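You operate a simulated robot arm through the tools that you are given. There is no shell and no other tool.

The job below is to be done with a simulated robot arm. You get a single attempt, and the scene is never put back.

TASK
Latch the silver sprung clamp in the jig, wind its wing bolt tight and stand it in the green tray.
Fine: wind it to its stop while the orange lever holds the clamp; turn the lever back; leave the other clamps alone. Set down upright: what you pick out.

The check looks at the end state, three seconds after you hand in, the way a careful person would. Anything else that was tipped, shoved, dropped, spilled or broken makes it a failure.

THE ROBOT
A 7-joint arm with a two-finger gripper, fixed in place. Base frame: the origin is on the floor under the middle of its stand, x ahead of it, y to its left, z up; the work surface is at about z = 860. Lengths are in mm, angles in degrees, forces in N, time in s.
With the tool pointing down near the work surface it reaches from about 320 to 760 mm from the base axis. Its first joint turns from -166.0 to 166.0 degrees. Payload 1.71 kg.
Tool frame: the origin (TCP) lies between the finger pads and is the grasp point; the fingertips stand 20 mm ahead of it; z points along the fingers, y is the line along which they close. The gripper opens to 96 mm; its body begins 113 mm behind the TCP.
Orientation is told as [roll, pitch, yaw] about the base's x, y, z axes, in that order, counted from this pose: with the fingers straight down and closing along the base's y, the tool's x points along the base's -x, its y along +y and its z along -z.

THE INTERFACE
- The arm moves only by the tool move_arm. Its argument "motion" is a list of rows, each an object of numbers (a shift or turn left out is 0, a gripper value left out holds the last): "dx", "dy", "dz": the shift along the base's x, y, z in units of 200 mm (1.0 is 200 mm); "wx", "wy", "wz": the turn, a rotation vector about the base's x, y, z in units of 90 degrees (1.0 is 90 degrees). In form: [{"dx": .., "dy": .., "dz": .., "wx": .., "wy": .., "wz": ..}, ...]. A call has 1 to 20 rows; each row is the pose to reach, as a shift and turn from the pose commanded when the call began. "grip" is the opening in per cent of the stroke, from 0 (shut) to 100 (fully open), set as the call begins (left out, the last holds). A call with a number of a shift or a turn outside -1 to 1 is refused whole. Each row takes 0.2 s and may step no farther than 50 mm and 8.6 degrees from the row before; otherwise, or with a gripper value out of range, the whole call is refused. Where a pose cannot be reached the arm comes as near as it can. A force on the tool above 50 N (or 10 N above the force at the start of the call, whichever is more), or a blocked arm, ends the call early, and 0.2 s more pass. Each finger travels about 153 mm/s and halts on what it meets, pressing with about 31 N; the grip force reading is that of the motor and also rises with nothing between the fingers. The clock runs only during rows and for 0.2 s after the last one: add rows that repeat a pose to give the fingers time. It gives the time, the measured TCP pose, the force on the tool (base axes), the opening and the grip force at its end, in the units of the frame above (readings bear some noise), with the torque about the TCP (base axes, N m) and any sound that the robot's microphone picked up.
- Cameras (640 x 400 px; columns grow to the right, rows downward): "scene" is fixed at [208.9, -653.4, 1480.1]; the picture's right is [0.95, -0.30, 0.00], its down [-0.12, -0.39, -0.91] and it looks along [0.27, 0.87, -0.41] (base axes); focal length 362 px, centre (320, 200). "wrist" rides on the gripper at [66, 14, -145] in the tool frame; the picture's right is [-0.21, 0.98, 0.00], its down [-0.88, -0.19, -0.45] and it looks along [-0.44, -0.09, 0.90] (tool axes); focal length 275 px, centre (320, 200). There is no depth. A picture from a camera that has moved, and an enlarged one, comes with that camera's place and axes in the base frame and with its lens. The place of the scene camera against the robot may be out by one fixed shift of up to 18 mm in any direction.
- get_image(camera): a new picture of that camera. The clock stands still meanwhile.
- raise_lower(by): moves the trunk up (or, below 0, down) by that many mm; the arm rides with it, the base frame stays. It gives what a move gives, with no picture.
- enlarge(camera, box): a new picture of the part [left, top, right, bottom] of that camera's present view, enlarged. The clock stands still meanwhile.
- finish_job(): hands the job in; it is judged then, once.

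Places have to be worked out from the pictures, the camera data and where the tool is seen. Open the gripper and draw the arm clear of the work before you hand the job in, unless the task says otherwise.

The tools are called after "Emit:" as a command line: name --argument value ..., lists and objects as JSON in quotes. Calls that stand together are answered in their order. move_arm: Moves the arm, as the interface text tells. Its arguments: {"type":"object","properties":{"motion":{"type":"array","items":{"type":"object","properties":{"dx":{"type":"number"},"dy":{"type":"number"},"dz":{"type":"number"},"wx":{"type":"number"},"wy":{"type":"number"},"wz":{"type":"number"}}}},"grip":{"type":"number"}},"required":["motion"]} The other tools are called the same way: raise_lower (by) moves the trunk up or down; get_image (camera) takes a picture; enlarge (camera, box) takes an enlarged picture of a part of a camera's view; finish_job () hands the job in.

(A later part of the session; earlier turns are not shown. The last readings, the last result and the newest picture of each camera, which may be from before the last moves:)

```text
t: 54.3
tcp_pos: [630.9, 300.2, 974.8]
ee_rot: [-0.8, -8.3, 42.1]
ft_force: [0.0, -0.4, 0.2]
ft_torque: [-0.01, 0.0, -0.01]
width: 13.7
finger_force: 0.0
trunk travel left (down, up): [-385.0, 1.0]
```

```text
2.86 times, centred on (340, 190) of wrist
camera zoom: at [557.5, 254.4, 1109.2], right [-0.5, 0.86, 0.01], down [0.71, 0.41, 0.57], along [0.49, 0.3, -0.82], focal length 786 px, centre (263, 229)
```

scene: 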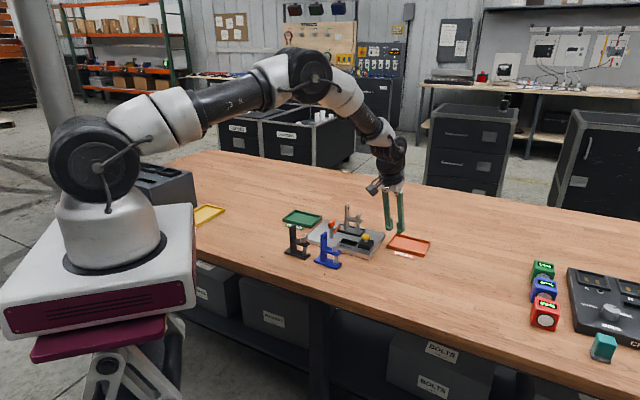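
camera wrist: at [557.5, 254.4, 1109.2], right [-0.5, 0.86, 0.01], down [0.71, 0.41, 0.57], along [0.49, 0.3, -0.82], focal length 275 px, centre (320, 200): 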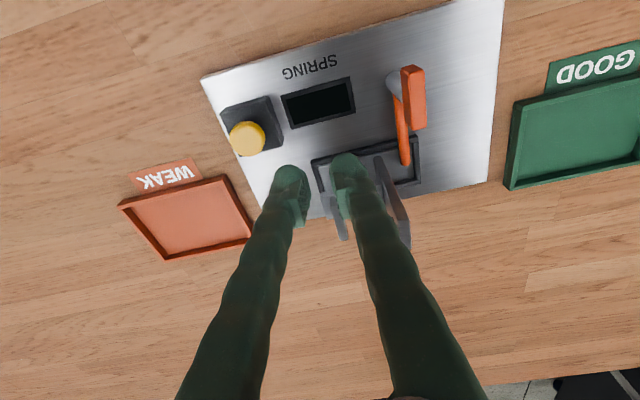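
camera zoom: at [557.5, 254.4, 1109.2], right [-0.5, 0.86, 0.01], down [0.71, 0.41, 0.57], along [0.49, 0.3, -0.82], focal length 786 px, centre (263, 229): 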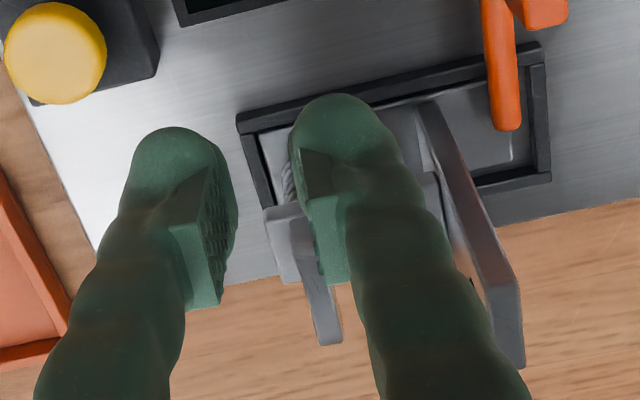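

The wing's axis measures (u 232, v 707) again; the TCP is 1.6 mm to +u of it. I add a little more tilt (10°) for margin, correct u, and lower to z 948 still 48 mm in front of the wing.

Emit:
move_arm --motion '[{"dx": -0.005, "dy": 0.005, "dz": -0.05, "wx": 0.0054, "wy": -0.0078}, {"dx": -0.005, "dy": 0.005, "dz": -0.134, "wx": 0.0108, "wy": -0.0155}, {"dx": -0.005, "dy": 0.005, "dz": -0.134, "wx": 0.0108, "wy": -0.0155}]'

Emit:
enlarge --camera "scene" --box '[330, 180, 400, 250]'

Emit:
enlarge --camera "wrist" --box '[260, 120, 420, 260]'

```text
t: 55.1
tcp_pos: [631.5, 302.6, 949.4]
ee_rot: [-1.2, -9.9, 42.2]
ft_force: [-0.1, -1.4, 0.0]
ft_torque: [0.03, -0.01, -0.04]
width: 13.2
finger_force: 0.1
trunk travel left (down, up): [-385.0, 1.0]
```

```text
5.71 times, centred on (365, 215) of scene
camera zoom: at [208.9, -653.4, 1480.1], right [0.95, -0.3, 0.0], down [-0.12, -0.39, -0.91], along [0.27, 0.87, -0.41], focal length 2067 px, centre (63, 114)
```

zoom: 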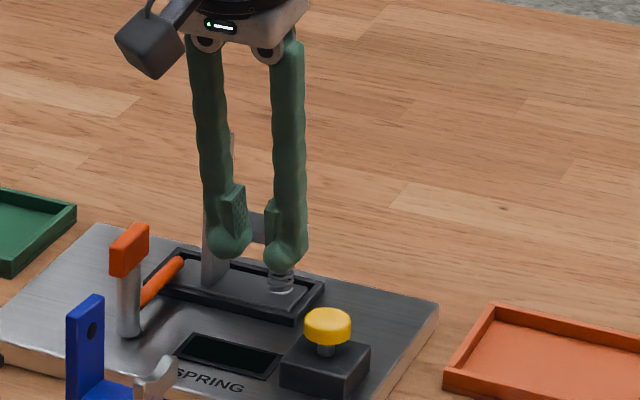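

```text
2.86 times, centred on (340, 190) of wrist
camera zoom: at [553.6, 253.5, 1080.6], right [-0.5, 0.86, 0.02], down [0.7, 0.4, 0.59], along [0.51, 0.31, -0.8], focal length 786 px, centre (263, 229)
```

zoom: 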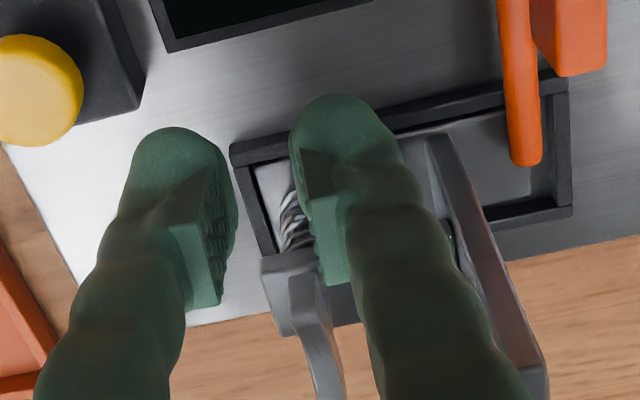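

Aligned (u 232.6). I slide in along +v in two stages; first 30 mm.

Emit:
move_arm --motion '[{"dx": 0.035, "dy": 0.035}, {"dx": 0.07, "dy": 0.07}, {"dx": 0.105, "dy": 0.105}, {"dx": 0.105, "dy": 0.105}]'

Emit:
enlarge --camera "wrist" --box '[260, 120, 420, 260]'

Emit:
enlarge --camera "scene" --box '[330, 180, 400, 250]'

```text
t: 56.1
tcp_pos: [652.5, 324.4, 949.0]
ee_rot: [-1.2, -10.0, 42.1]
ft_force: [0.2, -0.4, 0.2]
ft_torque: [0.04, -0.04, 0.01]
width: 13.7
finger_force: 0.0
trunk travel left (down, up): [-385.0, 1.0]
```

```text
2.86 times, centred on (340, 190) of wrist
camera zoom: at [574.9, 275.5, 1079.7], right [-0.5, 0.86, 0.02], down [0.7, 0.4, 0.59], along [0.51, 0.31, -0.8], focal length 786 px, centre (263, 229)
```

zoom: 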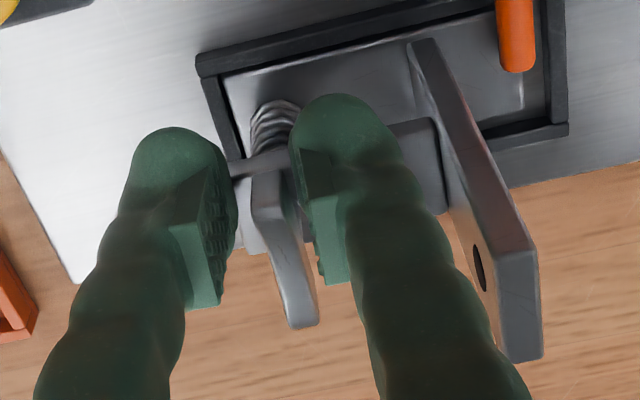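

```text
5.71 times, centred on (365, 215) of scene
camera zoom: at [208.9, -653.4, 1480.1], right [0.95, -0.3, 0.0], down [-0.12, -0.39, -0.91], along [0.27, 0.87, -0.41], focal length 2067 px, centre (63, 114)
```

zoom: 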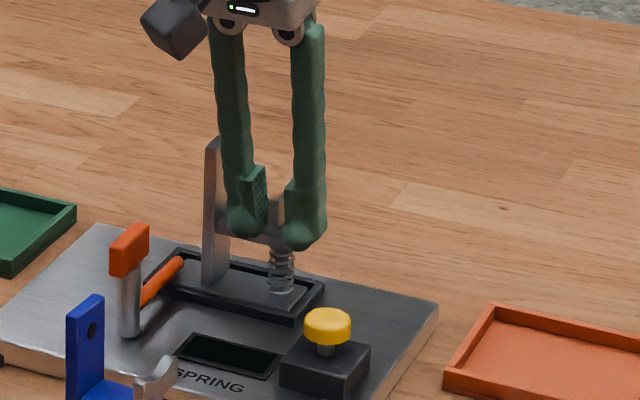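

Still aligned, wing entering between the pads. I slide the last 16 mm gently.

Emit:
move_arm --motion '[{"dx": 0.02, "dy": 0.02}, {"dx": 0.04, "dy": 0.039}, {"dx": 0.058, "dy": 0.0565}, {"dx": 0.058, "dy": 0.0565}]'

Emit:
enlarge --camera "wrist" --box '[260, 120, 420, 260]'

Emit:
enlarge --camera "scene" --box '[330, 180, 400, 250]'

```text
t: 57.1
tcp_pos: [665.3, 335.8, 949.3]
ee_rot: [-1.2, -9.9, 42.0]
ft_force: [-1.7, -2.0, 8.1]
ft_torque: [0.07, 0.12, 0.08]
width: 13.2
finger_force: 0.0
trunk travel left (down, up): [-385.0, 1.0]
```

```text
2.86 times, centred on (340, 190) of wrist
camera zoom: at [586.5, 286.8, 1079.6], right [-0.5, 0.86, 0.02], down [0.7, 0.4, 0.59], along [0.51, 0.31, -0.8], focal length 786 px, centre (263, 229)
```

zoom: 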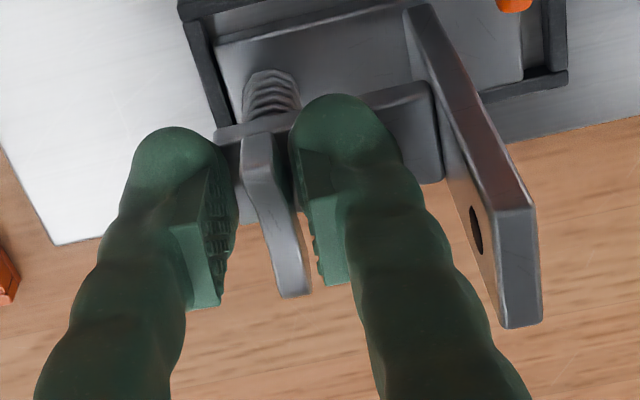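

```text
5.71 times, centred on (365, 215) of scene
camera zoom: at [208.9, -653.4, 1480.1], right [0.95, -0.3, 0.0], down [-0.12, -0.39, -0.91], along [0.27, 0.87, -0.41], focal length 2067 px, centre (63, 114)
```

zoom: 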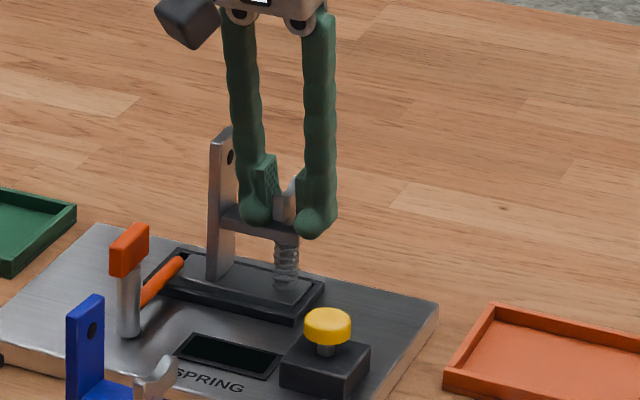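

Contact: fz rose to 8 N and the clamp looks slightly shifted. I look closely before going on.

Emit:
enlarge --camera "scene" --box '[345, 200, 385, 240]'

Emit:
enlarge --camera "wrist" --box '[290, 115, 390, 215]'

```text
10.00 times, centred on (365, 220) of scene
camera zoom: at [208.9, -653.4, 1480.1], right [0.95, -0.3, 0.0], down [-0.12, -0.39, -0.91], along [0.27, 0.87, -0.41], focal length 3617 px, centre (-130, 0)
```

zoom: 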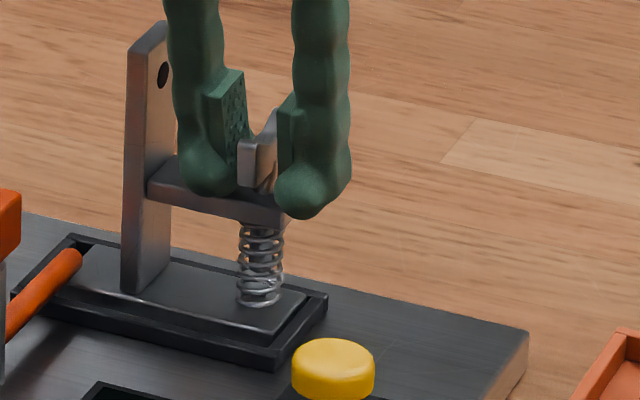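

```text
4.00 times, centred on (340, 165) of wrist
camera zoom: at [586.5, 286.8, 1079.6], right [-0.5, 0.86, 0.02], down [0.7, 0.4, 0.59], along [0.51, 0.31, -0.8], focal length 1101 px, centre (240, 340)
```

zoom: 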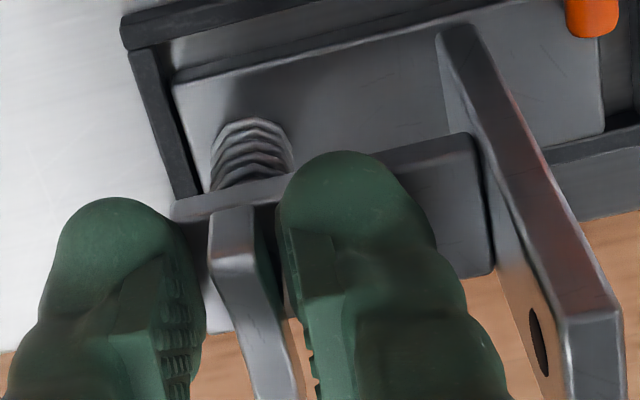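

The fingertips grazed the arm's top and dragged the clamp about 3–4 mm toward the rear rim of the nest (still upright, still under the rod). I lift 7 mm to clear and re-check.

Emit:
move_arm --motion '[{"dz": 0.02}, {"dz": 0.035}, {"dz": 0.035}]'

Emit:
enlarge --camera "scene" --box '[345, 200, 385, 240]'

Emit:
enlarge --camera "wrist" --box '[260, 100, 420, 260]'

```text
t: 57.9
tcp_pos: [663.6, 335.5, 955.5]
ee_rot: [-1.1, -9.9, 42.1]
ft_force: [0.1, 0.5, 0.5]
ft_torque: [-0.02, 0.05, 0.01]
width: 13.6
finger_force: 0.0
trunk travel left (down, up): [-385.0, 1.0]
```

```text
10.00 times, centred on (365, 220) of scene
camera zoom: at [208.9, -653.4, 1480.1], right [0.95, -0.3, 0.0], down [-0.12, -0.39, -0.91], along [0.27, 0.87, -0.41], focal length 3617 px, centre (-130, 0)
```

zoom: 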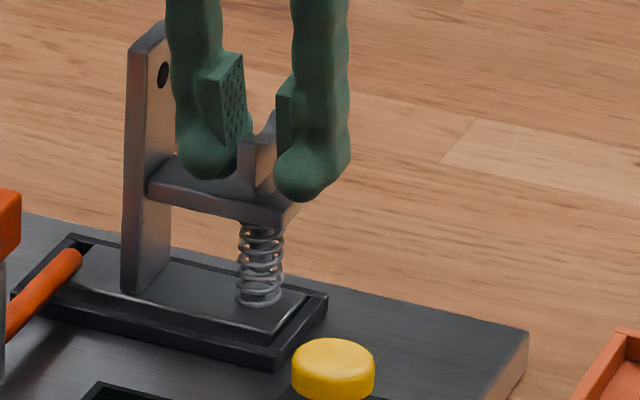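

```text
2.50 times, centred on (340, 180) of wrist
camera zoom: at [586.0, 287.1, 1086.3], right [-0.5, 0.86, 0.02], down [0.7, 0.4, 0.59], along [0.51, 0.31, -0.81], focal length 688 px, centre (270, 250)
```

zoom: 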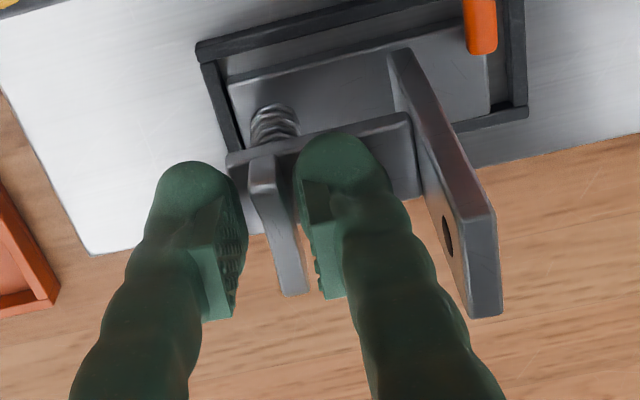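

Forces are zero again; clamp upright, 4 mm toward the rear inside the nest, still under the rod. The wing (now near u 231, v 709) stands between the pads with the tips at z ≈ 936, just above the arm. I now turn the fork clockwise about its own axis by 30° and see whether the wing follows.

Emit:
move_arm --motion '[{"dx": -0.003, "dy": 0.004}, {"dx": -0.003, "dy": 0.004, "wx": 0.0094, "wy": 0.0067, "wz": -0.0657}, {"dx": -0.003, "dy": 0.004, "wx": 0.0187, "wy": 0.0135, "wz": -0.1313}, {"dx": -0.003, "dy": 0.004, "wx": 0.0281, "wy": 0.0202, "wz": -0.197}, {"dx": -0.003, "dy": 0.004, "wx": 0.0374, "wy": 0.0269, "wz": -0.2627}, {"dx": -0.003, "dy": 0.004, "wx": 0.0468, "wy": 0.0336, "wz": -0.3283}]'

Emit:
enlarge --camera "scene" --box '[345, 200, 385, 240]'

Emit:
enlarge --camera "wrist" --box '[260, 100, 420, 260]'

```text
t: 59.3
tcp_pos: [664.4, 336.6, 955.8]
ee_rot: [3.9, -9.1, 11.7]
ft_force: [0.3, 0.0, 0.0]
ft_torque: [-0.02, -0.02, 0.0]
width: 14.1
finger_force: 0.7
trunk travel left (down, up): [-385.0, 1.0]
```

```text
10.00 times, centred on (365, 220) of scene
camera zoom: at [208.9, -653.4, 1480.1], right [0.95, -0.3, 0.0], down [-0.12, -0.39, -0.91], along [0.27, 0.87, -0.41], focal length 3617 px, centre (-130, 0)
```

zoom: 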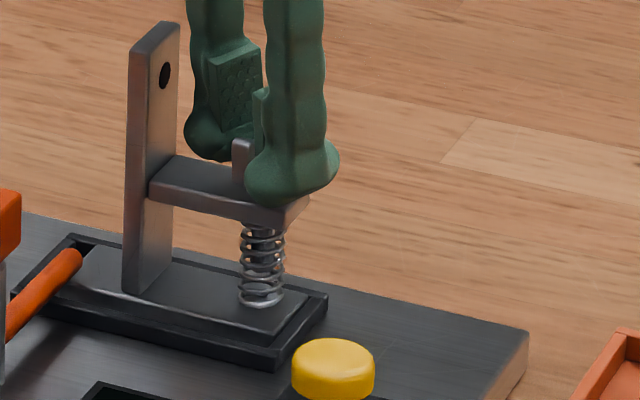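

```text
2.50 times, centred on (340, 180) of wrist
camera zoom: at [576.7, 322.5, 1088.7], right [-0.01, 1.0, 0.1], down [0.82, -0.05, 0.56], along [0.57, 0.09, -0.82], focal length 688 px, centre (270, 250)
```

zoom: 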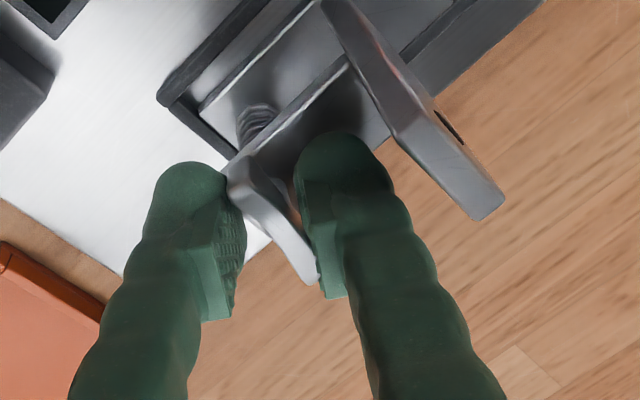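

The fork turned 30° and now touches both ears of the wing. I continue another 30° and check that the wing follows.

Emit:
move_arm --motion '[{"wx": 0.0094, "wy": 0.0067, "wz": -0.0657}, {"wx": 0.0187, "wy": 0.0135, "wz": -0.1313}, {"wx": 0.0281, "wy": 0.0202, "wz": -0.197}, {"wx": 0.0374, "wy": 0.0269, "wz": -0.2627}, {"wx": 0.0468, "wy": 0.0336, "wz": -0.3283}]'

Emit:
enlarge --camera "scene" --box '[345, 200, 385, 240]'

Emit:
enlarge --camera "wrist" --box '[260, 100, 420, 260]'

```text
t: 60.5
tcp_pos: [663.4, 336.2, 955.7]
ee_rot: [7.9, -5.9, -18.4]
ft_force: [0.8, -0.3, -0.1]
ft_torque: [-0.04, 0.0, 0.02]
width: 13.2
finger_force: 0.1
trunk travel left (down, up): [-385.0, 1.0]
```

```text
10.00 times, centred on (365, 220) of scene
camera zoom: at [208.9, -653.4, 1480.1], right [0.95, -0.3, 0.0], down [-0.12, -0.39, -0.91], along [0.27, 0.87, -0.41], focal length 3617 px, centre (-130, 0)
```

zoom: 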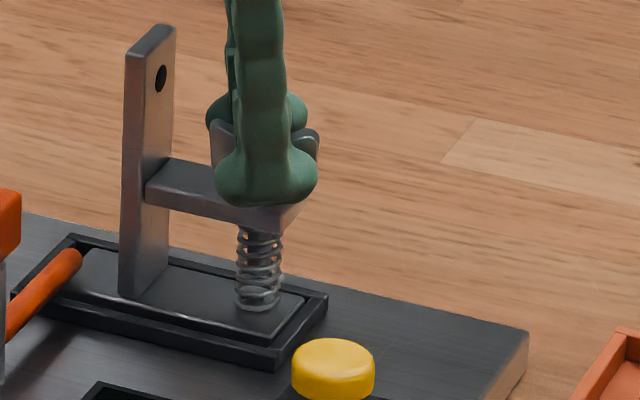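

```text
2.50 times, centred on (340, 180) of wrist
camera zoom: at [585.4, 355.5, 1093.4], right [0.49, 0.86, 0.15], down [0.71, -0.49, 0.5], along [0.51, -0.14, -0.85], focal length 688 px, centre (270, 250)
```

zoom: 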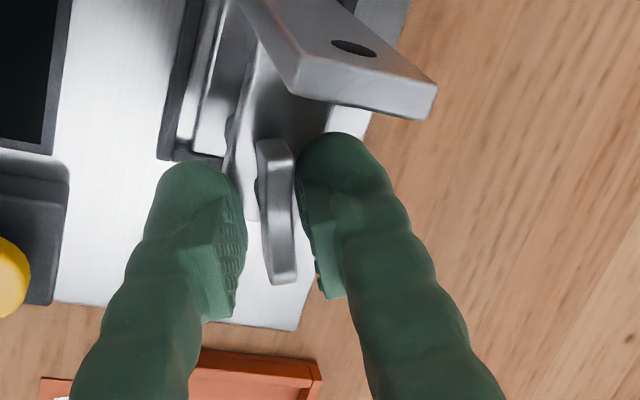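

The wing has followed (it now lies in line with the fork at yaw −18°), forces near zero. I continue with 48° more.

Emit:
move_arm --motion '[{"wx": 0.0107, "wy": 0.0075, "wz": -0.075}, {"wx": 0.0213, "wy": 0.015, "wz": -0.15}, {"wx": 0.032, "wy": 0.0225, "wz": -0.225}, {"wx": 0.0427, "wy": 0.03, "wz": -0.3}, {"wx": 0.0534, "wy": 0.0375, "wz": -0.375}, {"wx": 0.064, "wy": 0.045, "wz": -0.45}, {"wx": 0.0747, "wy": 0.0525, "wz": -0.525}]'

Emit:
enlarge --camera "scene" --box '[345, 200, 385, 240]'

Emit:
enlarge --camera "wrist" --box '[260, 100, 420, 260]'

```text
t: 62.1
tcp_pos: [662.1, 337.4, 955.3]
ee_rot: [9.7, 1.8, -65.8]
ft_force: [0.3, 0.7, 0.6]
ft_torque: [-0.05, 0.0, -0.01]
width: 14.2
finger_force: 0.2
trunk travel left (down, up): [-385.0, 1.0]
```

```text
10.00 times, centred on (365, 220) of scene
camera zoom: at [208.9, -653.4, 1480.1], right [0.95, -0.3, 0.0], down [-0.12, -0.39, -0.91], along [0.27, 0.87, -0.41], focal length 3617 px, centre (-130, 0)
```

zoom: 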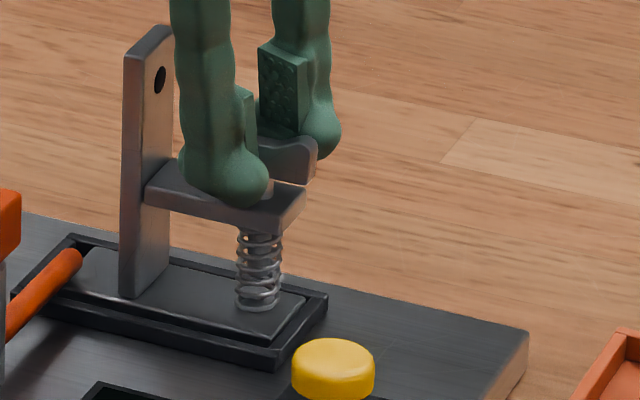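

```text
2.50 times, centred on (340, 180) of wrist
camera zoom: at [628.6, 387.8, 1102.7], right [0.97, 0.2, 0.16], down [0.13, -0.92, 0.38], along [0.22, -0.35, -0.91], focal length 688 px, centre (270, 250)
```

zoom: 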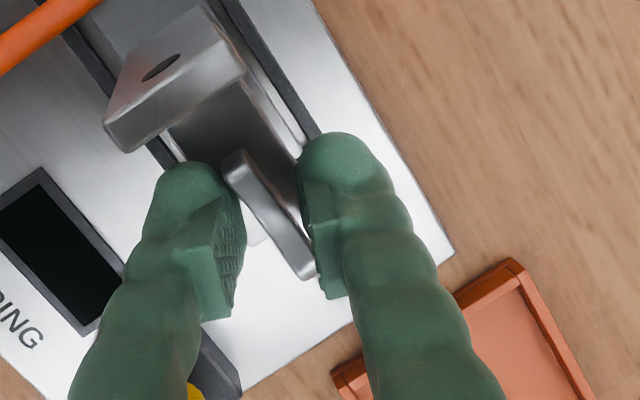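

Contact again with the wing trailing the fork (wing turned about 90°). I continue 70° to yaw ≈ −136°, the end of this stroke.

Emit:
move_arm --motion '[{"wx": 0.011, "wy": 0.0077, "wz": -0.0767}, {"wx": 0.0219, "wy": 0.0154, "wz": -0.1533}, {"wx": 0.0329, "wy": 0.0231, "wz": -0.23}, {"wx": 0.0438, "wy": 0.0308, "wz": -0.3067}, {"wx": 0.0548, "wy": 0.0385, "wz": -0.3833}, {"wx": 0.0657, "wy": 0.0462, "wz": -0.46}, {"wx": 0.0767, "wy": 0.0539, "wz": -0.5367}, {"wx": 0.0876, "wy": 0.0616, "wz": -0.6133}, {"wx": 0.0986, "wy": 0.0693, "wz": -0.69}, {"wx": 0.1095, "wy": 0.077, "wz": -0.7667}]'

Emit:
enlarge --camera "scene" --box '[345, 200, 385, 240]'

Emit:
enlarge --camera "wrist" --box '[260, 100, 420, 260]'

```text
t: 64.3
tcp_pos: [662.4, 339.3, 955.3]
ee_rot: [1.5, 9.5, -136.0]
ft_force: [-2.4, -0.3, 0.5]
ft_torque: [-0.01, 0.08, 0.2]
width: 14.5
finger_force: 10.0
trunk travel left (down, up): [-385.0, 1.0]
```

```text
10.00 times, centred on (365, 220) of scene
camera zoom: at [208.9, -653.4, 1480.1], right [0.95, -0.3, 0.0], down [-0.12, -0.39, -0.91], along [0.27, 0.87, -0.41], focal length 3617 px, centre (-130, 0)
```

zoom: 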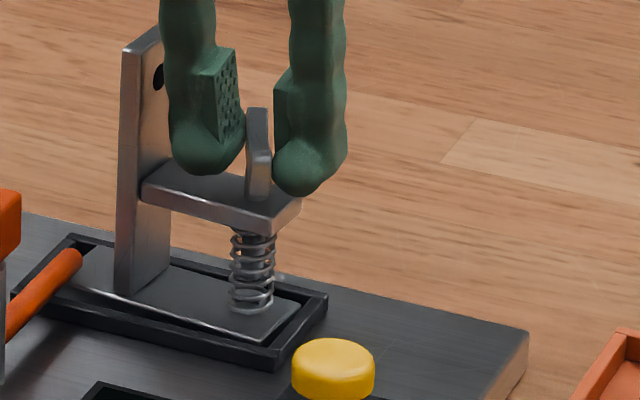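

```text
2.50 times, centred on (340, 180) of wrist
camera zoom: at [698.9, 357.9, 1110.1], right [0.53, -0.85, -0.01], down [-0.81, -0.51, 0.29], along [-0.25, -0.15, -0.96], focal length 688 px, centre (270, 250)
```

zoom: 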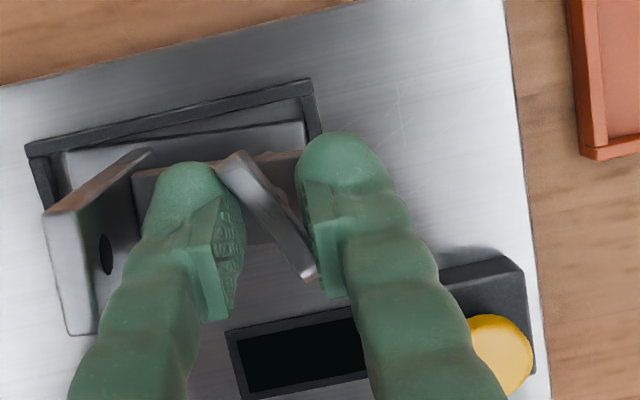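

Resistance now: torque 0.2 N·m and finger force 10 N, with the wing turned about 150° so far; the clamp has twisted slightly within the nest's play. I look closer before deciding.

Emit:
enlarge --camera "wrist" --box '[230, 120, 350, 230]'

Emit:
enlarge --camera "scene" --box '[350, 205, 382, 237]'

Emit:
enlarge --camera "scene" --box '[325, 190, 395, 255]'

```text
3.64 times, centred on (290, 175) of wrist
camera zoom: at [698.9, 357.9, 1110.1], right [0.53, -0.85, -0.01], down [-0.81, -0.51, 0.29], along [-0.25, -0.15, -0.96], focal length 1001 px, centre (429, 291)
```

zoom: 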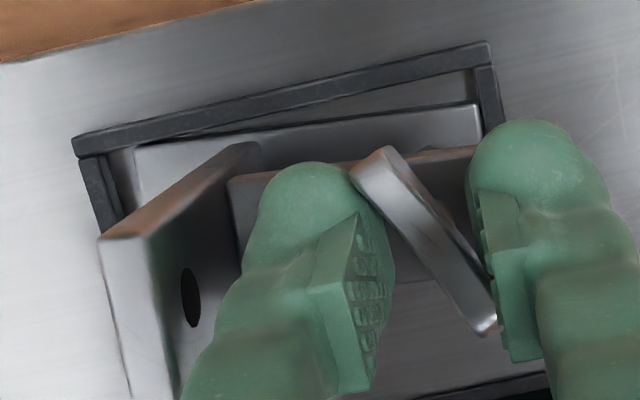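

```text
12.50 times, centred on (366, 221) of scene
camera zoom: at [208.9, -653.4, 1480.1], right [0.95, -0.3, 0.0], down [-0.12, -0.39, -0.91], along [0.27, 0.87, -0.41], focal length 4521 px, centre (-255, -62)
```

zoom: 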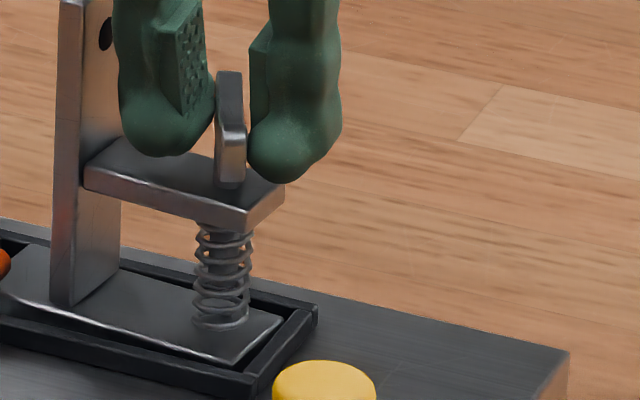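

```text
6.15 times, centred on (360, 222) of scene
camera zoom: at [208.9, -653.4, 1480.1], right [0.95, -0.3, 0.0], down [-0.12, -0.39, -0.91], along [0.27, 0.87, -0.41], focal length 2226 px, centre (74, 62)
```

zoom: 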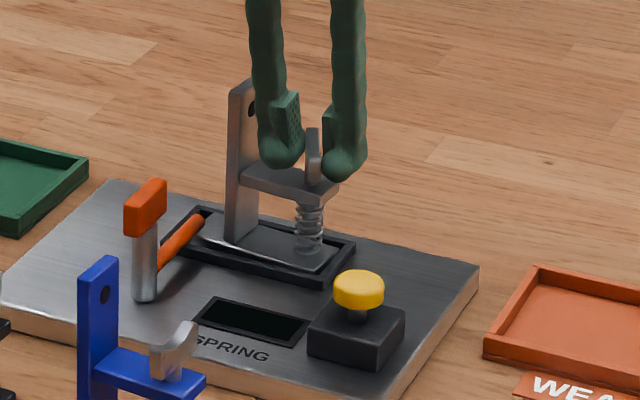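

The clamp is still flat in the nest and under the rod, twisted only ~3° within the play. The wing turned freely (torque < 0.03) until here, so this is likely the stop. I back the fork off 12° to see whether the wing stays, then press again.

Emit:
move_arm --motion '[{"wx": -0.0095, "wy": -0.0067, "wz": 0.0667}, {"wx": -0.019, "wy": -0.0134, "wz": 0.1333}, {"wx": -0.019, "wy": -0.0134, "wz": 0.1333}]'

Emit:
enlarge --camera "wrist" --box '[230, 120, 350, 230]'

Emit:
enlarge --camera "scene" --box '[350, 205, 382, 237]'

```text
t: 65.1
tcp_pos: [663.5, 338.3, 956.3]
ee_rot: [3.5, 8.9, -123.4]
ft_force: [-0.2, 0.6, -0.5]
ft_torque: [0.01, -0.01, 0.0]
width: 13.3
finger_force: 0.0
trunk travel left (down, up): [-385.0, 1.0]
```

```text
3.64 times, centred on (290, 175) of wrist
camera zoom: at [690.6, 368.9, 1109.7], right [0.7, -0.72, 0.03], down [-0.69, -0.66, 0.29], along [-0.19, -0.22, -0.96], focal length 1001 px, centre (429, 291)
```

zoom: 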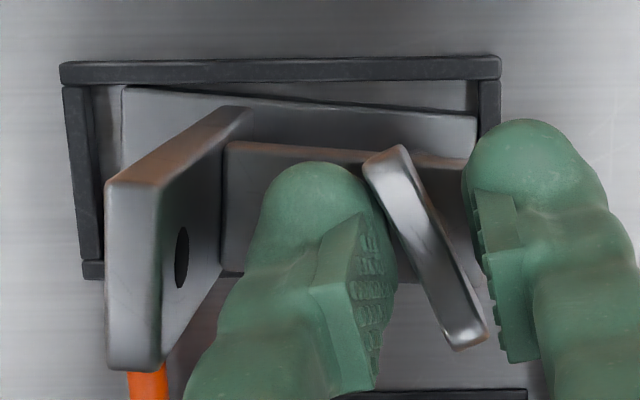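

```text
12.50 times, centred on (366, 221) of scene
camera zoom: at [208.9, -653.4, 1480.1], right [0.95, -0.3, 0.0], down [-0.12, -0.39, -0.91], along [0.27, 0.87, -0.41], focal length 4521 px, centre (-255, -62)
```

zoom: 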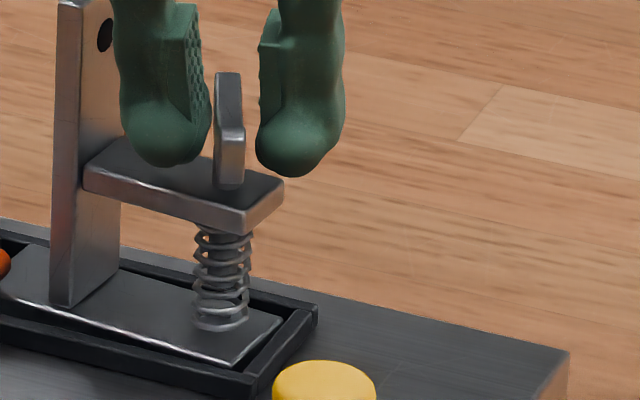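

The wing stayed put when I backed off (no spring-back). I press again, a little further (to yaw ≈ −138°), to confirm it is a firm stop.

Emit:
move_arm --motion '[{"wx": 0.0075, "wy": 0.0053, "wz": -0.0533}, {"wx": 0.015, "wy": 0.0107, "wz": -0.1067}, {"wx": 0.0221, "wy": 0.0155, "wz": -0.155}, {"wx": 0.0221, "wy": 0.0155, "wz": -0.155}]'

Emit:
enlarge --camera "wrist" --box '[230, 120, 350, 230]'

Emit:
enlarge --camera "scene" --box '[350, 205, 382, 237]'

```text
t: 66.1
tcp_pos: [662.2, 337.5, 956.1]
ee_rot: [1.0, 9.6, -137.9]
ft_force: [-1.8, 1.0, -1.4]
ft_torque: [0.12, 0.08, 0.49]
width: 14.8
finger_force: 21.3
trunk travel left (down, up): [-385.0, 1.0]
```

```text
3.64 times, centred on (290, 175) of wrist
camera zoom: at [699.9, 356.1, 1110.1], right [0.5, -0.86, -0.02], down [-0.82, -0.49, 0.29], along [-0.26, -0.13, -0.96], focal length 1001 px, centre (429, 291)
```

zoom: 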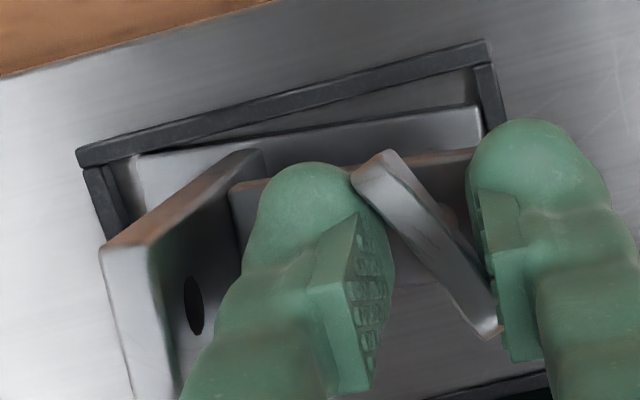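

```text
12.50 times, centred on (366, 221) of scene
camera zoom: at [208.9, -653.4, 1480.1], right [0.95, -0.3, 0.0], down [-0.12, -0.39, -0.91], along [0.27, 0.87, -0.41], focal length 4521 px, centre (-255, -62)
```

zoom: 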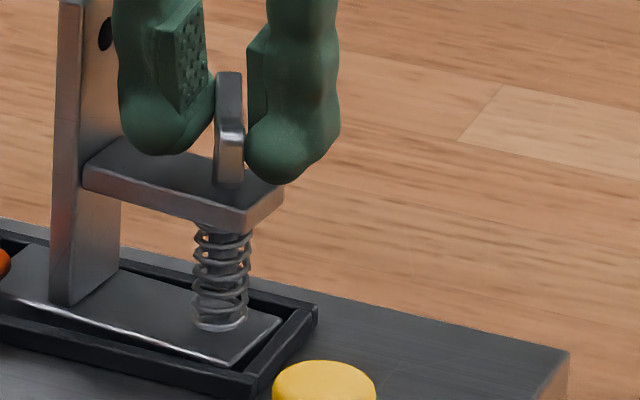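

Torque rose to 0.49 N·m in 2° with no movement of the wing: it is wound firmly to its stop. I turn the fork back 28° so the pads lie parallel to the wing with clearance.

Emit:
move_arm --motion '[{"wx": -0.0105, "wy": -0.0077, "wz": 0.0767}, {"wx": -0.021, "wy": -0.0154, "wz": 0.1533}, {"wx": -0.0316, "wy": -0.0231, "wz": 0.23}, {"wx": -0.0421, "wy": -0.0308, "wz": 0.3067}, {"wx": -0.0421, "wy": -0.0308, "wz": 0.3067}]'

Emit:
enlarge --camera "wrist" --box '[230, 120, 350, 230]'

Emit:
enlarge --camera "scene" --box '[345, 200, 385, 240]'

```text
t: 67.3
tcp_pos: [663.1, 338.1, 954.9]
ee_rot: [5.5, 8.1, -109.4]
ft_force: [-0.2, -0.5, -0.4]
ft_torque: [0.02, 0.0, -0.03]
width: 13.3
finger_force: 0.0
trunk travel left (down, up): [-385.0, 1.0]
```

```text
3.64 times, centred on (290, 175) of wrist
camera zoom: at [677.5, 379.0, 1108.9], right [0.85, -0.53, 0.06], down [-0.52, -0.8, 0.3], along [-0.11, -0.29, -0.95], focal length 1001 px, centre (429, 291)
```

zoom: 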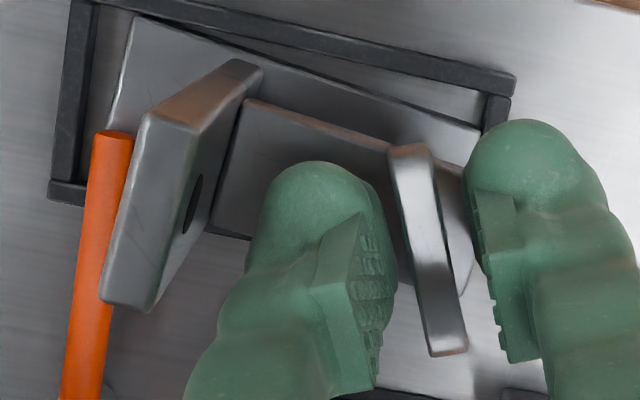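

```text
10.00 times, centred on (365, 220) of scene
camera zoom: at [208.9, -653.4, 1480.1], right [0.95, -0.3, 0.0], down [-0.12, -0.39, -0.91], along [0.27, 0.87, -0.41], focal length 3617 px, centre (-130, 0)
```

zoom: 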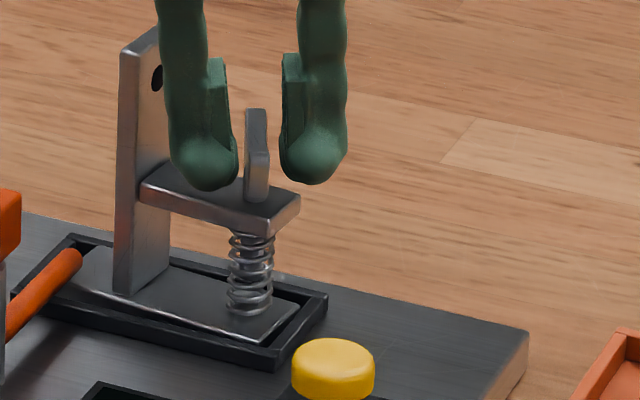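

Pads are clear of the wing on both sides, forces zero. I withdraw along the wing's own line (direction 250°), 50 mm, then rise and level the tool.

Emit:
move_arm --motion '[{"dx": -0.021, "dy": -0.059}, {"dx": -0.043, "dy": -0.118}, {"dx": -0.064, "dy": -0.176}, {"dx": -0.086, "dy": -0.235}, {"dx": -0.1, "dy": -0.27, "dz": 0.05}, {"dx": -0.13, "dy": -0.28, "dz": 0.22}, {"dx": -0.13, "dy": -0.28, "dz": 0.22}]'

Emit:
get_image --camera "wrist"

Emit:
enlarge --camera "scene" --box '[345, 200, 385, 240]'

```text
t: 68.9
tcp_pos: [638.5, 282.3, 997.8]
ee_rot: [5.5, 8.0, -109.5]
ft_force: [0.4, 0.6, -0.3]
ft_torque: [0.01, 0.03, 0.0]
width: 13.4
finger_force: 0.0
trunk travel left (down, up): [-385.0, 1.0]
```

```text
taken
camera wrist: at [653.4, 322.8, 1151.7], right [0.85, -0.53, 0.06], down [-0.52, -0.8, 0.3], along [-0.11, -0.29, -0.95], focal length 275 px, centre (320, 200)
```

wrist: 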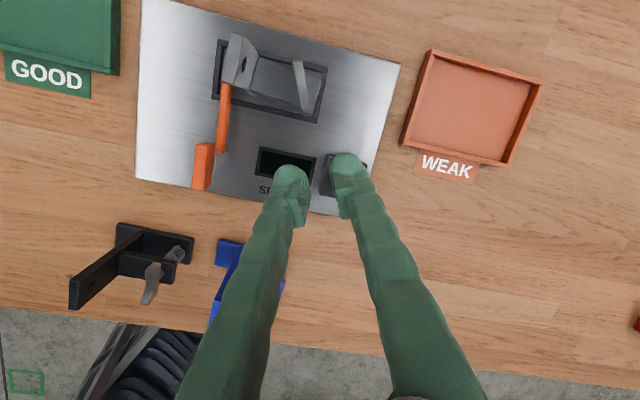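

```text
10.00 times, centred on (365, 220) of scene
camera zoom: at [208.9, -653.4, 1480.1], right [0.95, -0.3, 0.0], down [-0.12, -0.39, -0.91], along [0.27, 0.87, -0.41], focal length 3617 px, centre (-130, 0)
```

zoom: 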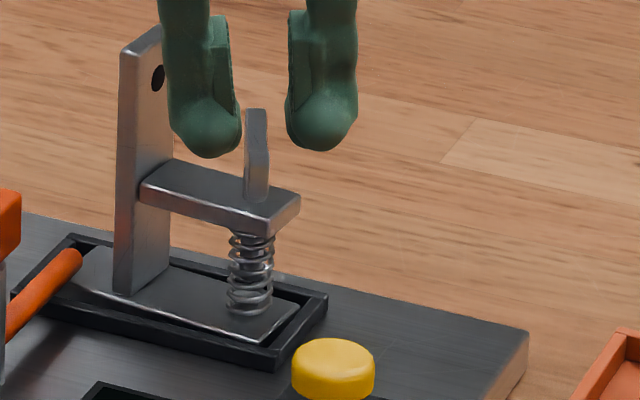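

Unobstructed view now; I enlarge the clamp in the jig to check the wing's state, the rod and the display.

Emit:
enlarge --camera "wrist" --box '[190, 20, 340, 200]'

Emit:
enlarge --camera "wrist" --box '[205, 25, 335, 135]'

```text
2.22 times, centred on (265, 110) of wrist
camera zoom: at [653.4, 322.8, 1151.7], right [0.85, -0.53, 0.06], down [-0.52, -0.8, 0.3], along [-0.11, -0.29, -0.95], focal length 612 px, centre (442, 400)
```

zoom: 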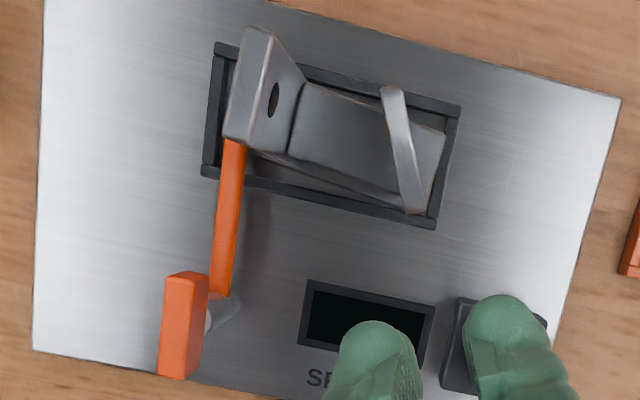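

```text
3.64 times, centred on (270, 80) of wrist
camera zoom: at [653.4, 322.8, 1151.7], right [0.85, -0.53, 0.06], down [-0.52, -0.8, 0.3], along [-0.11, -0.29, -0.95], focal length 1001 px, centre (502, 636)
```

zoom: 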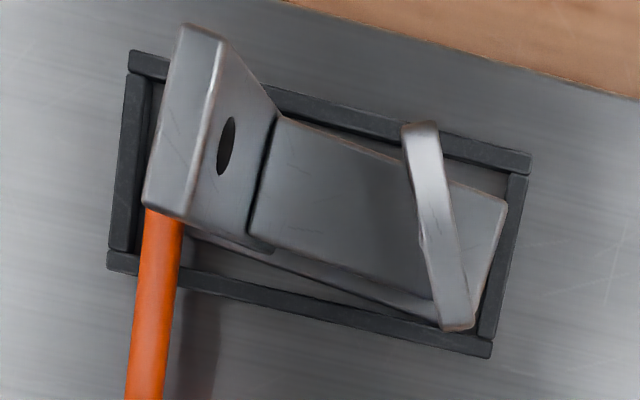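

The clamp sits in the nest with its wing at the stop. Next, the lever back: I level the tool and go above the lever at z ≈ 1015, then turn the wrist to yaw ≈ 42° in free air.

Emit:
move_arm --motion '[{"dx": -0.12, "dy": 0.08, "dz": 0.05, "wx": -0.02, "wy": 0.029}, {"dx": -0.24, "dy": 0.16, "dz": 0.08, "wx": -0.042, "wy": 0.058}, {"dx": -0.361, "dy": 0.243, "dz": 0.09, "wx": -0.063, "wy": 0.0873}, {"dx": -0.361, "dy": 0.243, "dz": 0.09, "wx": -0.063, "wy": 0.0873}]'

Emit:
move_arm --motion '[{"wz": 0.0935}, {"wz": 0.187}, {"wz": 0.2805}, {"wz": 0.374}, {"wz": 0.4675}, {"wz": 0.561}, {"wz": 0.6545}, {"wz": 0.748}, {"wz": 0.8415}]'

Emit:
move_arm --motion '[{"wz": 0.0935}, {"wz": 0.187}, {"wz": 0.2805}, {"wz": 0.374}, {"wz": 0.4675}, {"wz": 0.561}, {"wz": 0.6545}, {"wz": 0.748}, {"wz": 0.8415}, {"wz": 0.8415}]' --grip 42

Emit:
get_image --camera "wrist"

```text
t: 69.9
tcp_pos: [566.3, 329.0, 1015.0]
ee_rot: [-0.1, 0.1, -110.0]
ft_force: [0.7, 0.3, -0.1]
ft_torque: [-0.01, 0.06, -0.02]
width: 13.3
finger_force: 0.0
trunk travel left (down, up): [-385.0, 1.0]
```

```text
t: 71.9
tcp_pos: [565.2, 331.0, 1018.4]
ee_rot: [0.1, 0.2, -34.1]
ft_force: [0.4, 0.0, 1.0]
ft_torque: [0.0, -0.01, 0.02]
width: 13.6
finger_force: 0.0
trunk travel left (down, up): [-385.0, 1.0]
```

```text
t: 74.1
tcp_pos: [565.8, 328.7, 1017.2]
ee_rot: [0.3, 0.2, 41.6]
ft_force: [-0.5, 0.2, 0.2]
ft_torque: [0.0, 0.0, -0.03]
width: 40.3
finger_force: 0.0
trunk travel left (down, up): [-385.0, 1.0]
```

```text
taken
camera wrist: at [507.5, 295.6, 1163.0], right [-0.5, 0.87, 0.0], down [0.78, 0.44, 0.44], along [0.38, 0.22, -0.9], focal length 275 px, centre (320, 200)
```

wrist: 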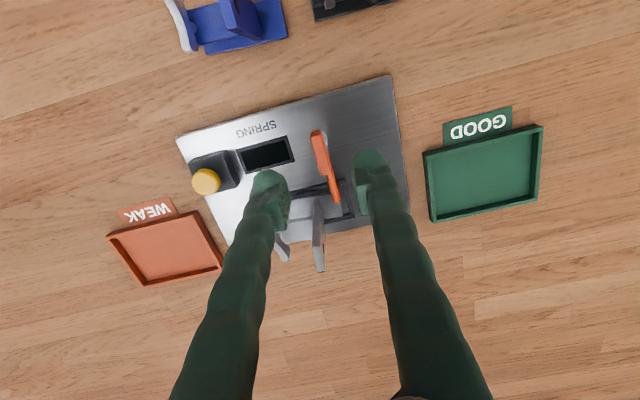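

At yaw 41.6° over the lever. The TCP axis projects to (320,151); I enlarge to check the block's position and angle.

Emit:
enlarge --camera "wrist" --box '[270, 110, 380, 220]'

```text
3.64 times, centred on (325, 165) of wrist
camera zoom: at [507.5, 295.6, 1163.0], right [-0.5, 0.87, 0.0], down [0.78, 0.44, 0.44], along [0.38, 0.22, -0.9], focal length 1001 px, centre (302, 327)
```

zoom: 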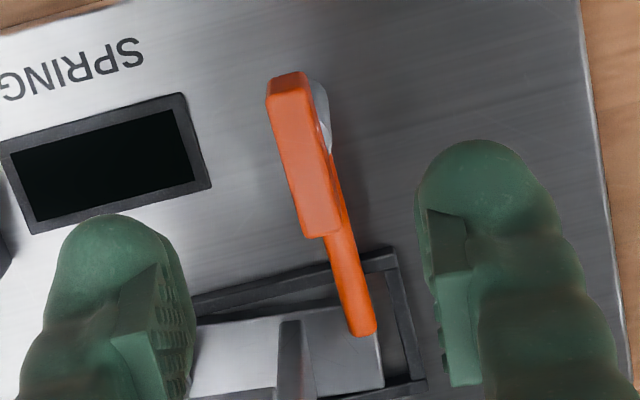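

The block is at (568,331), angle 43°, lined up with the gripper; the rod tip is still over the base. I descend over the block and grip it.

Emit:
move_arm --motion '[{"dx": 0.006, "dy": 0.01, "dz": -0.15, "wz": 0.0167}, {"dx": 0.006, "dy": 0.01, "dz": -0.31, "wz": 0.0167}, {"dx": 0.006, "dy": 0.01, "dz": -0.4635, "wz": 0.0167}, {"dx": 0.006, "dy": 0.01, "dz": -0.4635, "wz": 0.0167}]'

Emit:
move_arm --motion '[{"dz": 0}, {"dz": 0}, {"dz": 0}]' --grip 0

Emit:
get_image --camera "wrist"

```text
t: 75.1
tcp_pos: [566.7, 330.8, 924.2]
ee_rot: [0.2, 0.2, 43.0]
ft_force: [-0.8, -1.2, -0.2]
ft_torque: [0.02, -0.05, -0.01]
width: 40.4
finger_force: 0.0
trunk travel left (down, up): [-385.0, 1.0]
```

```text
t: 75.9
tcp_pos: [566.7, 331.0, 922.6]
ee_rot: [0.2, 0.3, 42.9]
ft_force: [-3.6, 3.0, -3.1]
ft_torque: [0.1, -0.09, -0.02]
width: 12.6
finger_force: 34.8
trunk travel left (down, up): [-385.0, 1.0]
```

```text
taken
camera wrist: at [510.2, 296.3, 1068.4], right [-0.52, 0.86, 0.0], down [0.77, 0.46, 0.44], along [0.38, 0.23, -0.9], focal length 275 px, centre (320, 200)
```

wrist: 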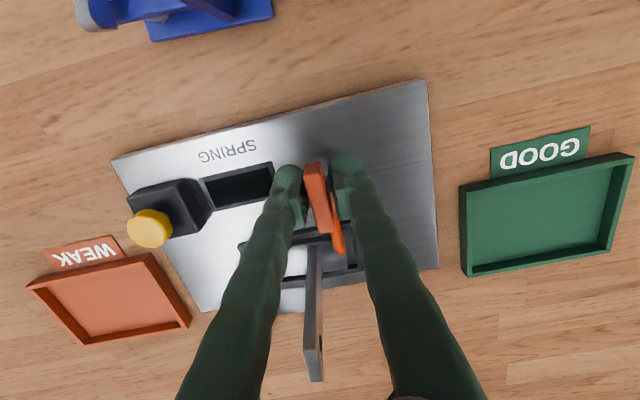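

Gripped. I turn the lever back counter-clockwise by 90°.

Emit:
move_arm --motion '[{"wz": 0.08}, {"wz": 0.16}, {"wz": 0.24}, {"wz": 0.32}, {"wz": 0.4}, {"wz": 0.48}, {"wz": 0.56}, {"wz": 0.64}, {"wz": 0.72}, {"wz": 0.8}, {"wz": 0.88}, {"wz": 0.96}, {"wz": 1.0}, {"wz": 1.0}]'

Emit:
get_image --camera "wrist"

Emit:
enlarge --camera "scene" --box '[310, 190, 400, 260]'

```text
t: 78.9
tcp_pos: [566.9, 330.2, 924.8]
ee_rot: [0.3, -0.1, 133.1]
ft_force: [-11.7, 1.3, -23.7]
ft_torque: [0.11, 0.19, 0.02]
width: 12.7
finger_force: 35.2
trunk travel left (down, up): [-385.0, 1.0]
```

```text
taken
camera wrist: at [601.6, 274.1, 1069.3], right [-0.86, -0.52, 0.01], down [-0.46, 0.77, 0.44], along [-0.23, 0.38, -0.9], focal length 275 px, centre (320, 200)
```

wrist: 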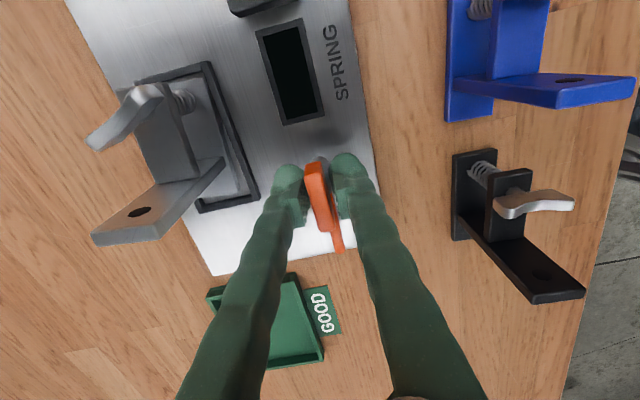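

```text
5.71 times, centred on (355, 225) of scene
camera zoom: at [208.9, -653.4, 1480.1], right [0.95, -0.3, 0.0], down [-0.12, -0.39, -0.91], along [0.27, 0.87, -0.41], focal length 2067 px, centre (120, 57)
```

zoom: 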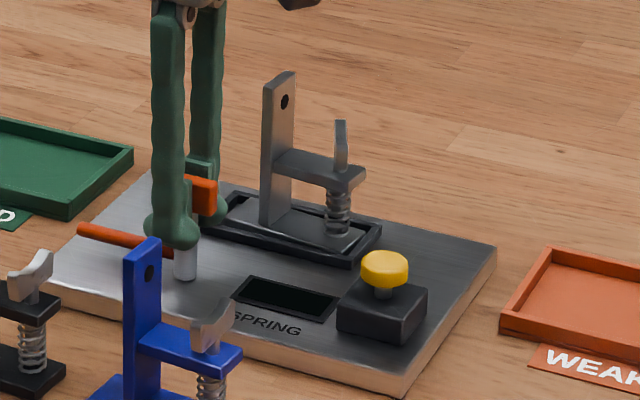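

The lever is back where it started. I release the block (there's some grip strain in z, which opening will relieve).

Emit:
move_arm --motion '[{"dz": -0.01}, {"dz": -0.01}]'

Emit:
move_arm --motion '[{"dz": 0}, {"dz": 0}]' --grip 42

Emit:
move_arm --motion '[{"dz": 0.15}, {"dz": 0.3}, {"dz": 0.45}, {"dz": 0.45}]'

Emit:
get_image --camera "wrist"

Emit:
enlarge --camera "scene" --box '[310, 190, 400, 260]'

```text
t: 79.5
tcp_pos: [566.4, 331.4, 925.1]
ee_rot: [0.2, 0.1, 133.0]
ft_force: [-15.0, -1.8, -7.7]
ft_torque: [0.21, 0.38, -0.06]
width: 12.8
finger_force: 35.2
trunk travel left (down, up): [-385.0, 1.0]
```

```text
t: 80.1
tcp_pos: [568.7, 331.3, 923.6]
ee_rot: [0.1, 0.1, 133.0]
ft_force: [0.3, -0.4, 0.2]
ft_torque: [0.0, -0.01, 0.02]
width: 40.2
finger_force: 0.0
trunk travel left (down, up): [-385.0, 1.0]
```

```text
t: 81.1
tcp_pos: [567.3, 331.2, 1014.8]
ee_rot: [0.2, 0.0, 132.9]
ft_force: [0.3, 0.4, 0.1]
ft_torque: [-0.01, -0.02, 0.0]
width: 40.1
finger_force: 0.0
trunk travel left (down, up): [-385.0, 1.0]
```

```text
taken
camera wrist: at [603.1, 273.2, 1159.6], right [-0.86, -0.52, 0.0], down [-0.46, 0.77, 0.44], along [-0.23, 0.38, -0.9], focal length 275 px, centre (320, 200)
```

wrist: 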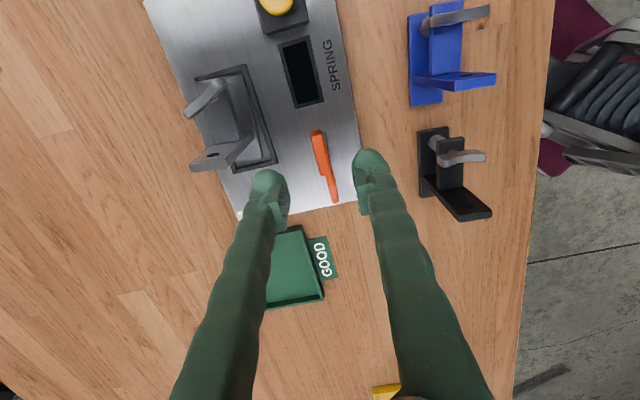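

```text
5.71 times, centred on (355, 225) of scene
camera zoom: at [208.9, -653.4, 1480.1], right [0.95, -0.3, 0.0], down [-0.12, -0.39, -0.91], along [0.27, 0.87, -0.41], focal length 2067 px, centre (120, 57)
```

zoom: 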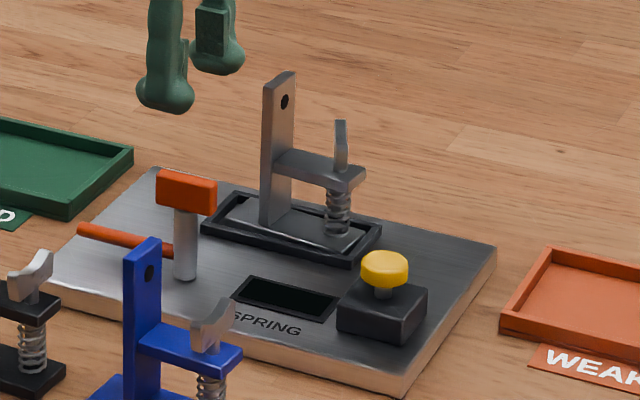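

Lever back in its starting position. Now I locate the clamp's post precisely in this view for the pick-up.

Emit:
enlarge --camera "wrist" --box '[170, 50, 290, 190]'

Emit:
enlarge --camera "wrist" --box '[280, 110, 370, 220]'

```text
2.86 times, centred on (230, 120) of wrist
camera zoom: at [603.1, 273.2, 1159.6], right [-0.86, -0.52, 0.0], down [-0.46, 0.77, 0.44], along [-0.23, 0.38, -0.9], focal length 786 px, centre (577, 429)
```

zoom: 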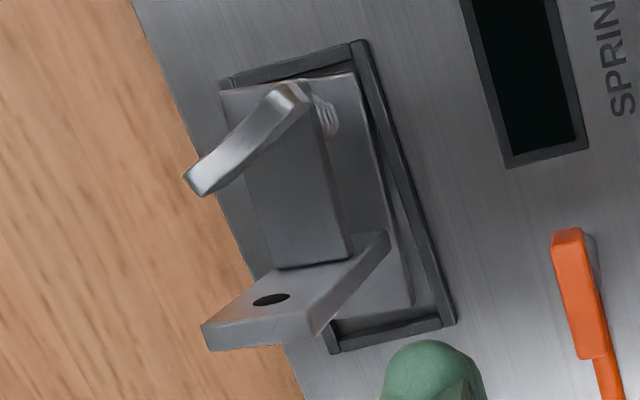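

```text
3.64 times, centred on (325, 165) of wrist
camera zoom: at [603.1, 273.2, 1159.6], right [-0.86, -0.52, 0.0], down [-0.46, 0.77, 0.44], along [-0.23, 0.38, -0.9], focal length 1001 px, centre (302, 327)
```

zoom: 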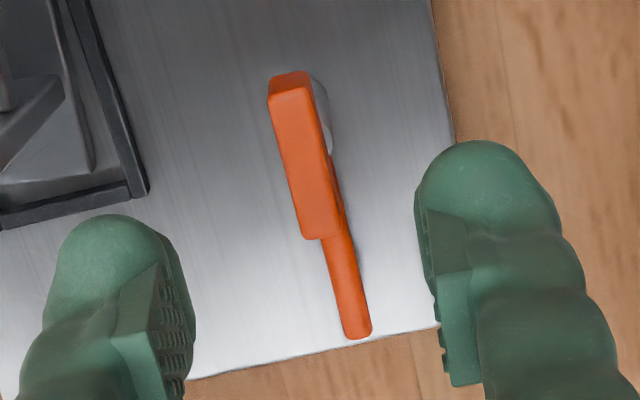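

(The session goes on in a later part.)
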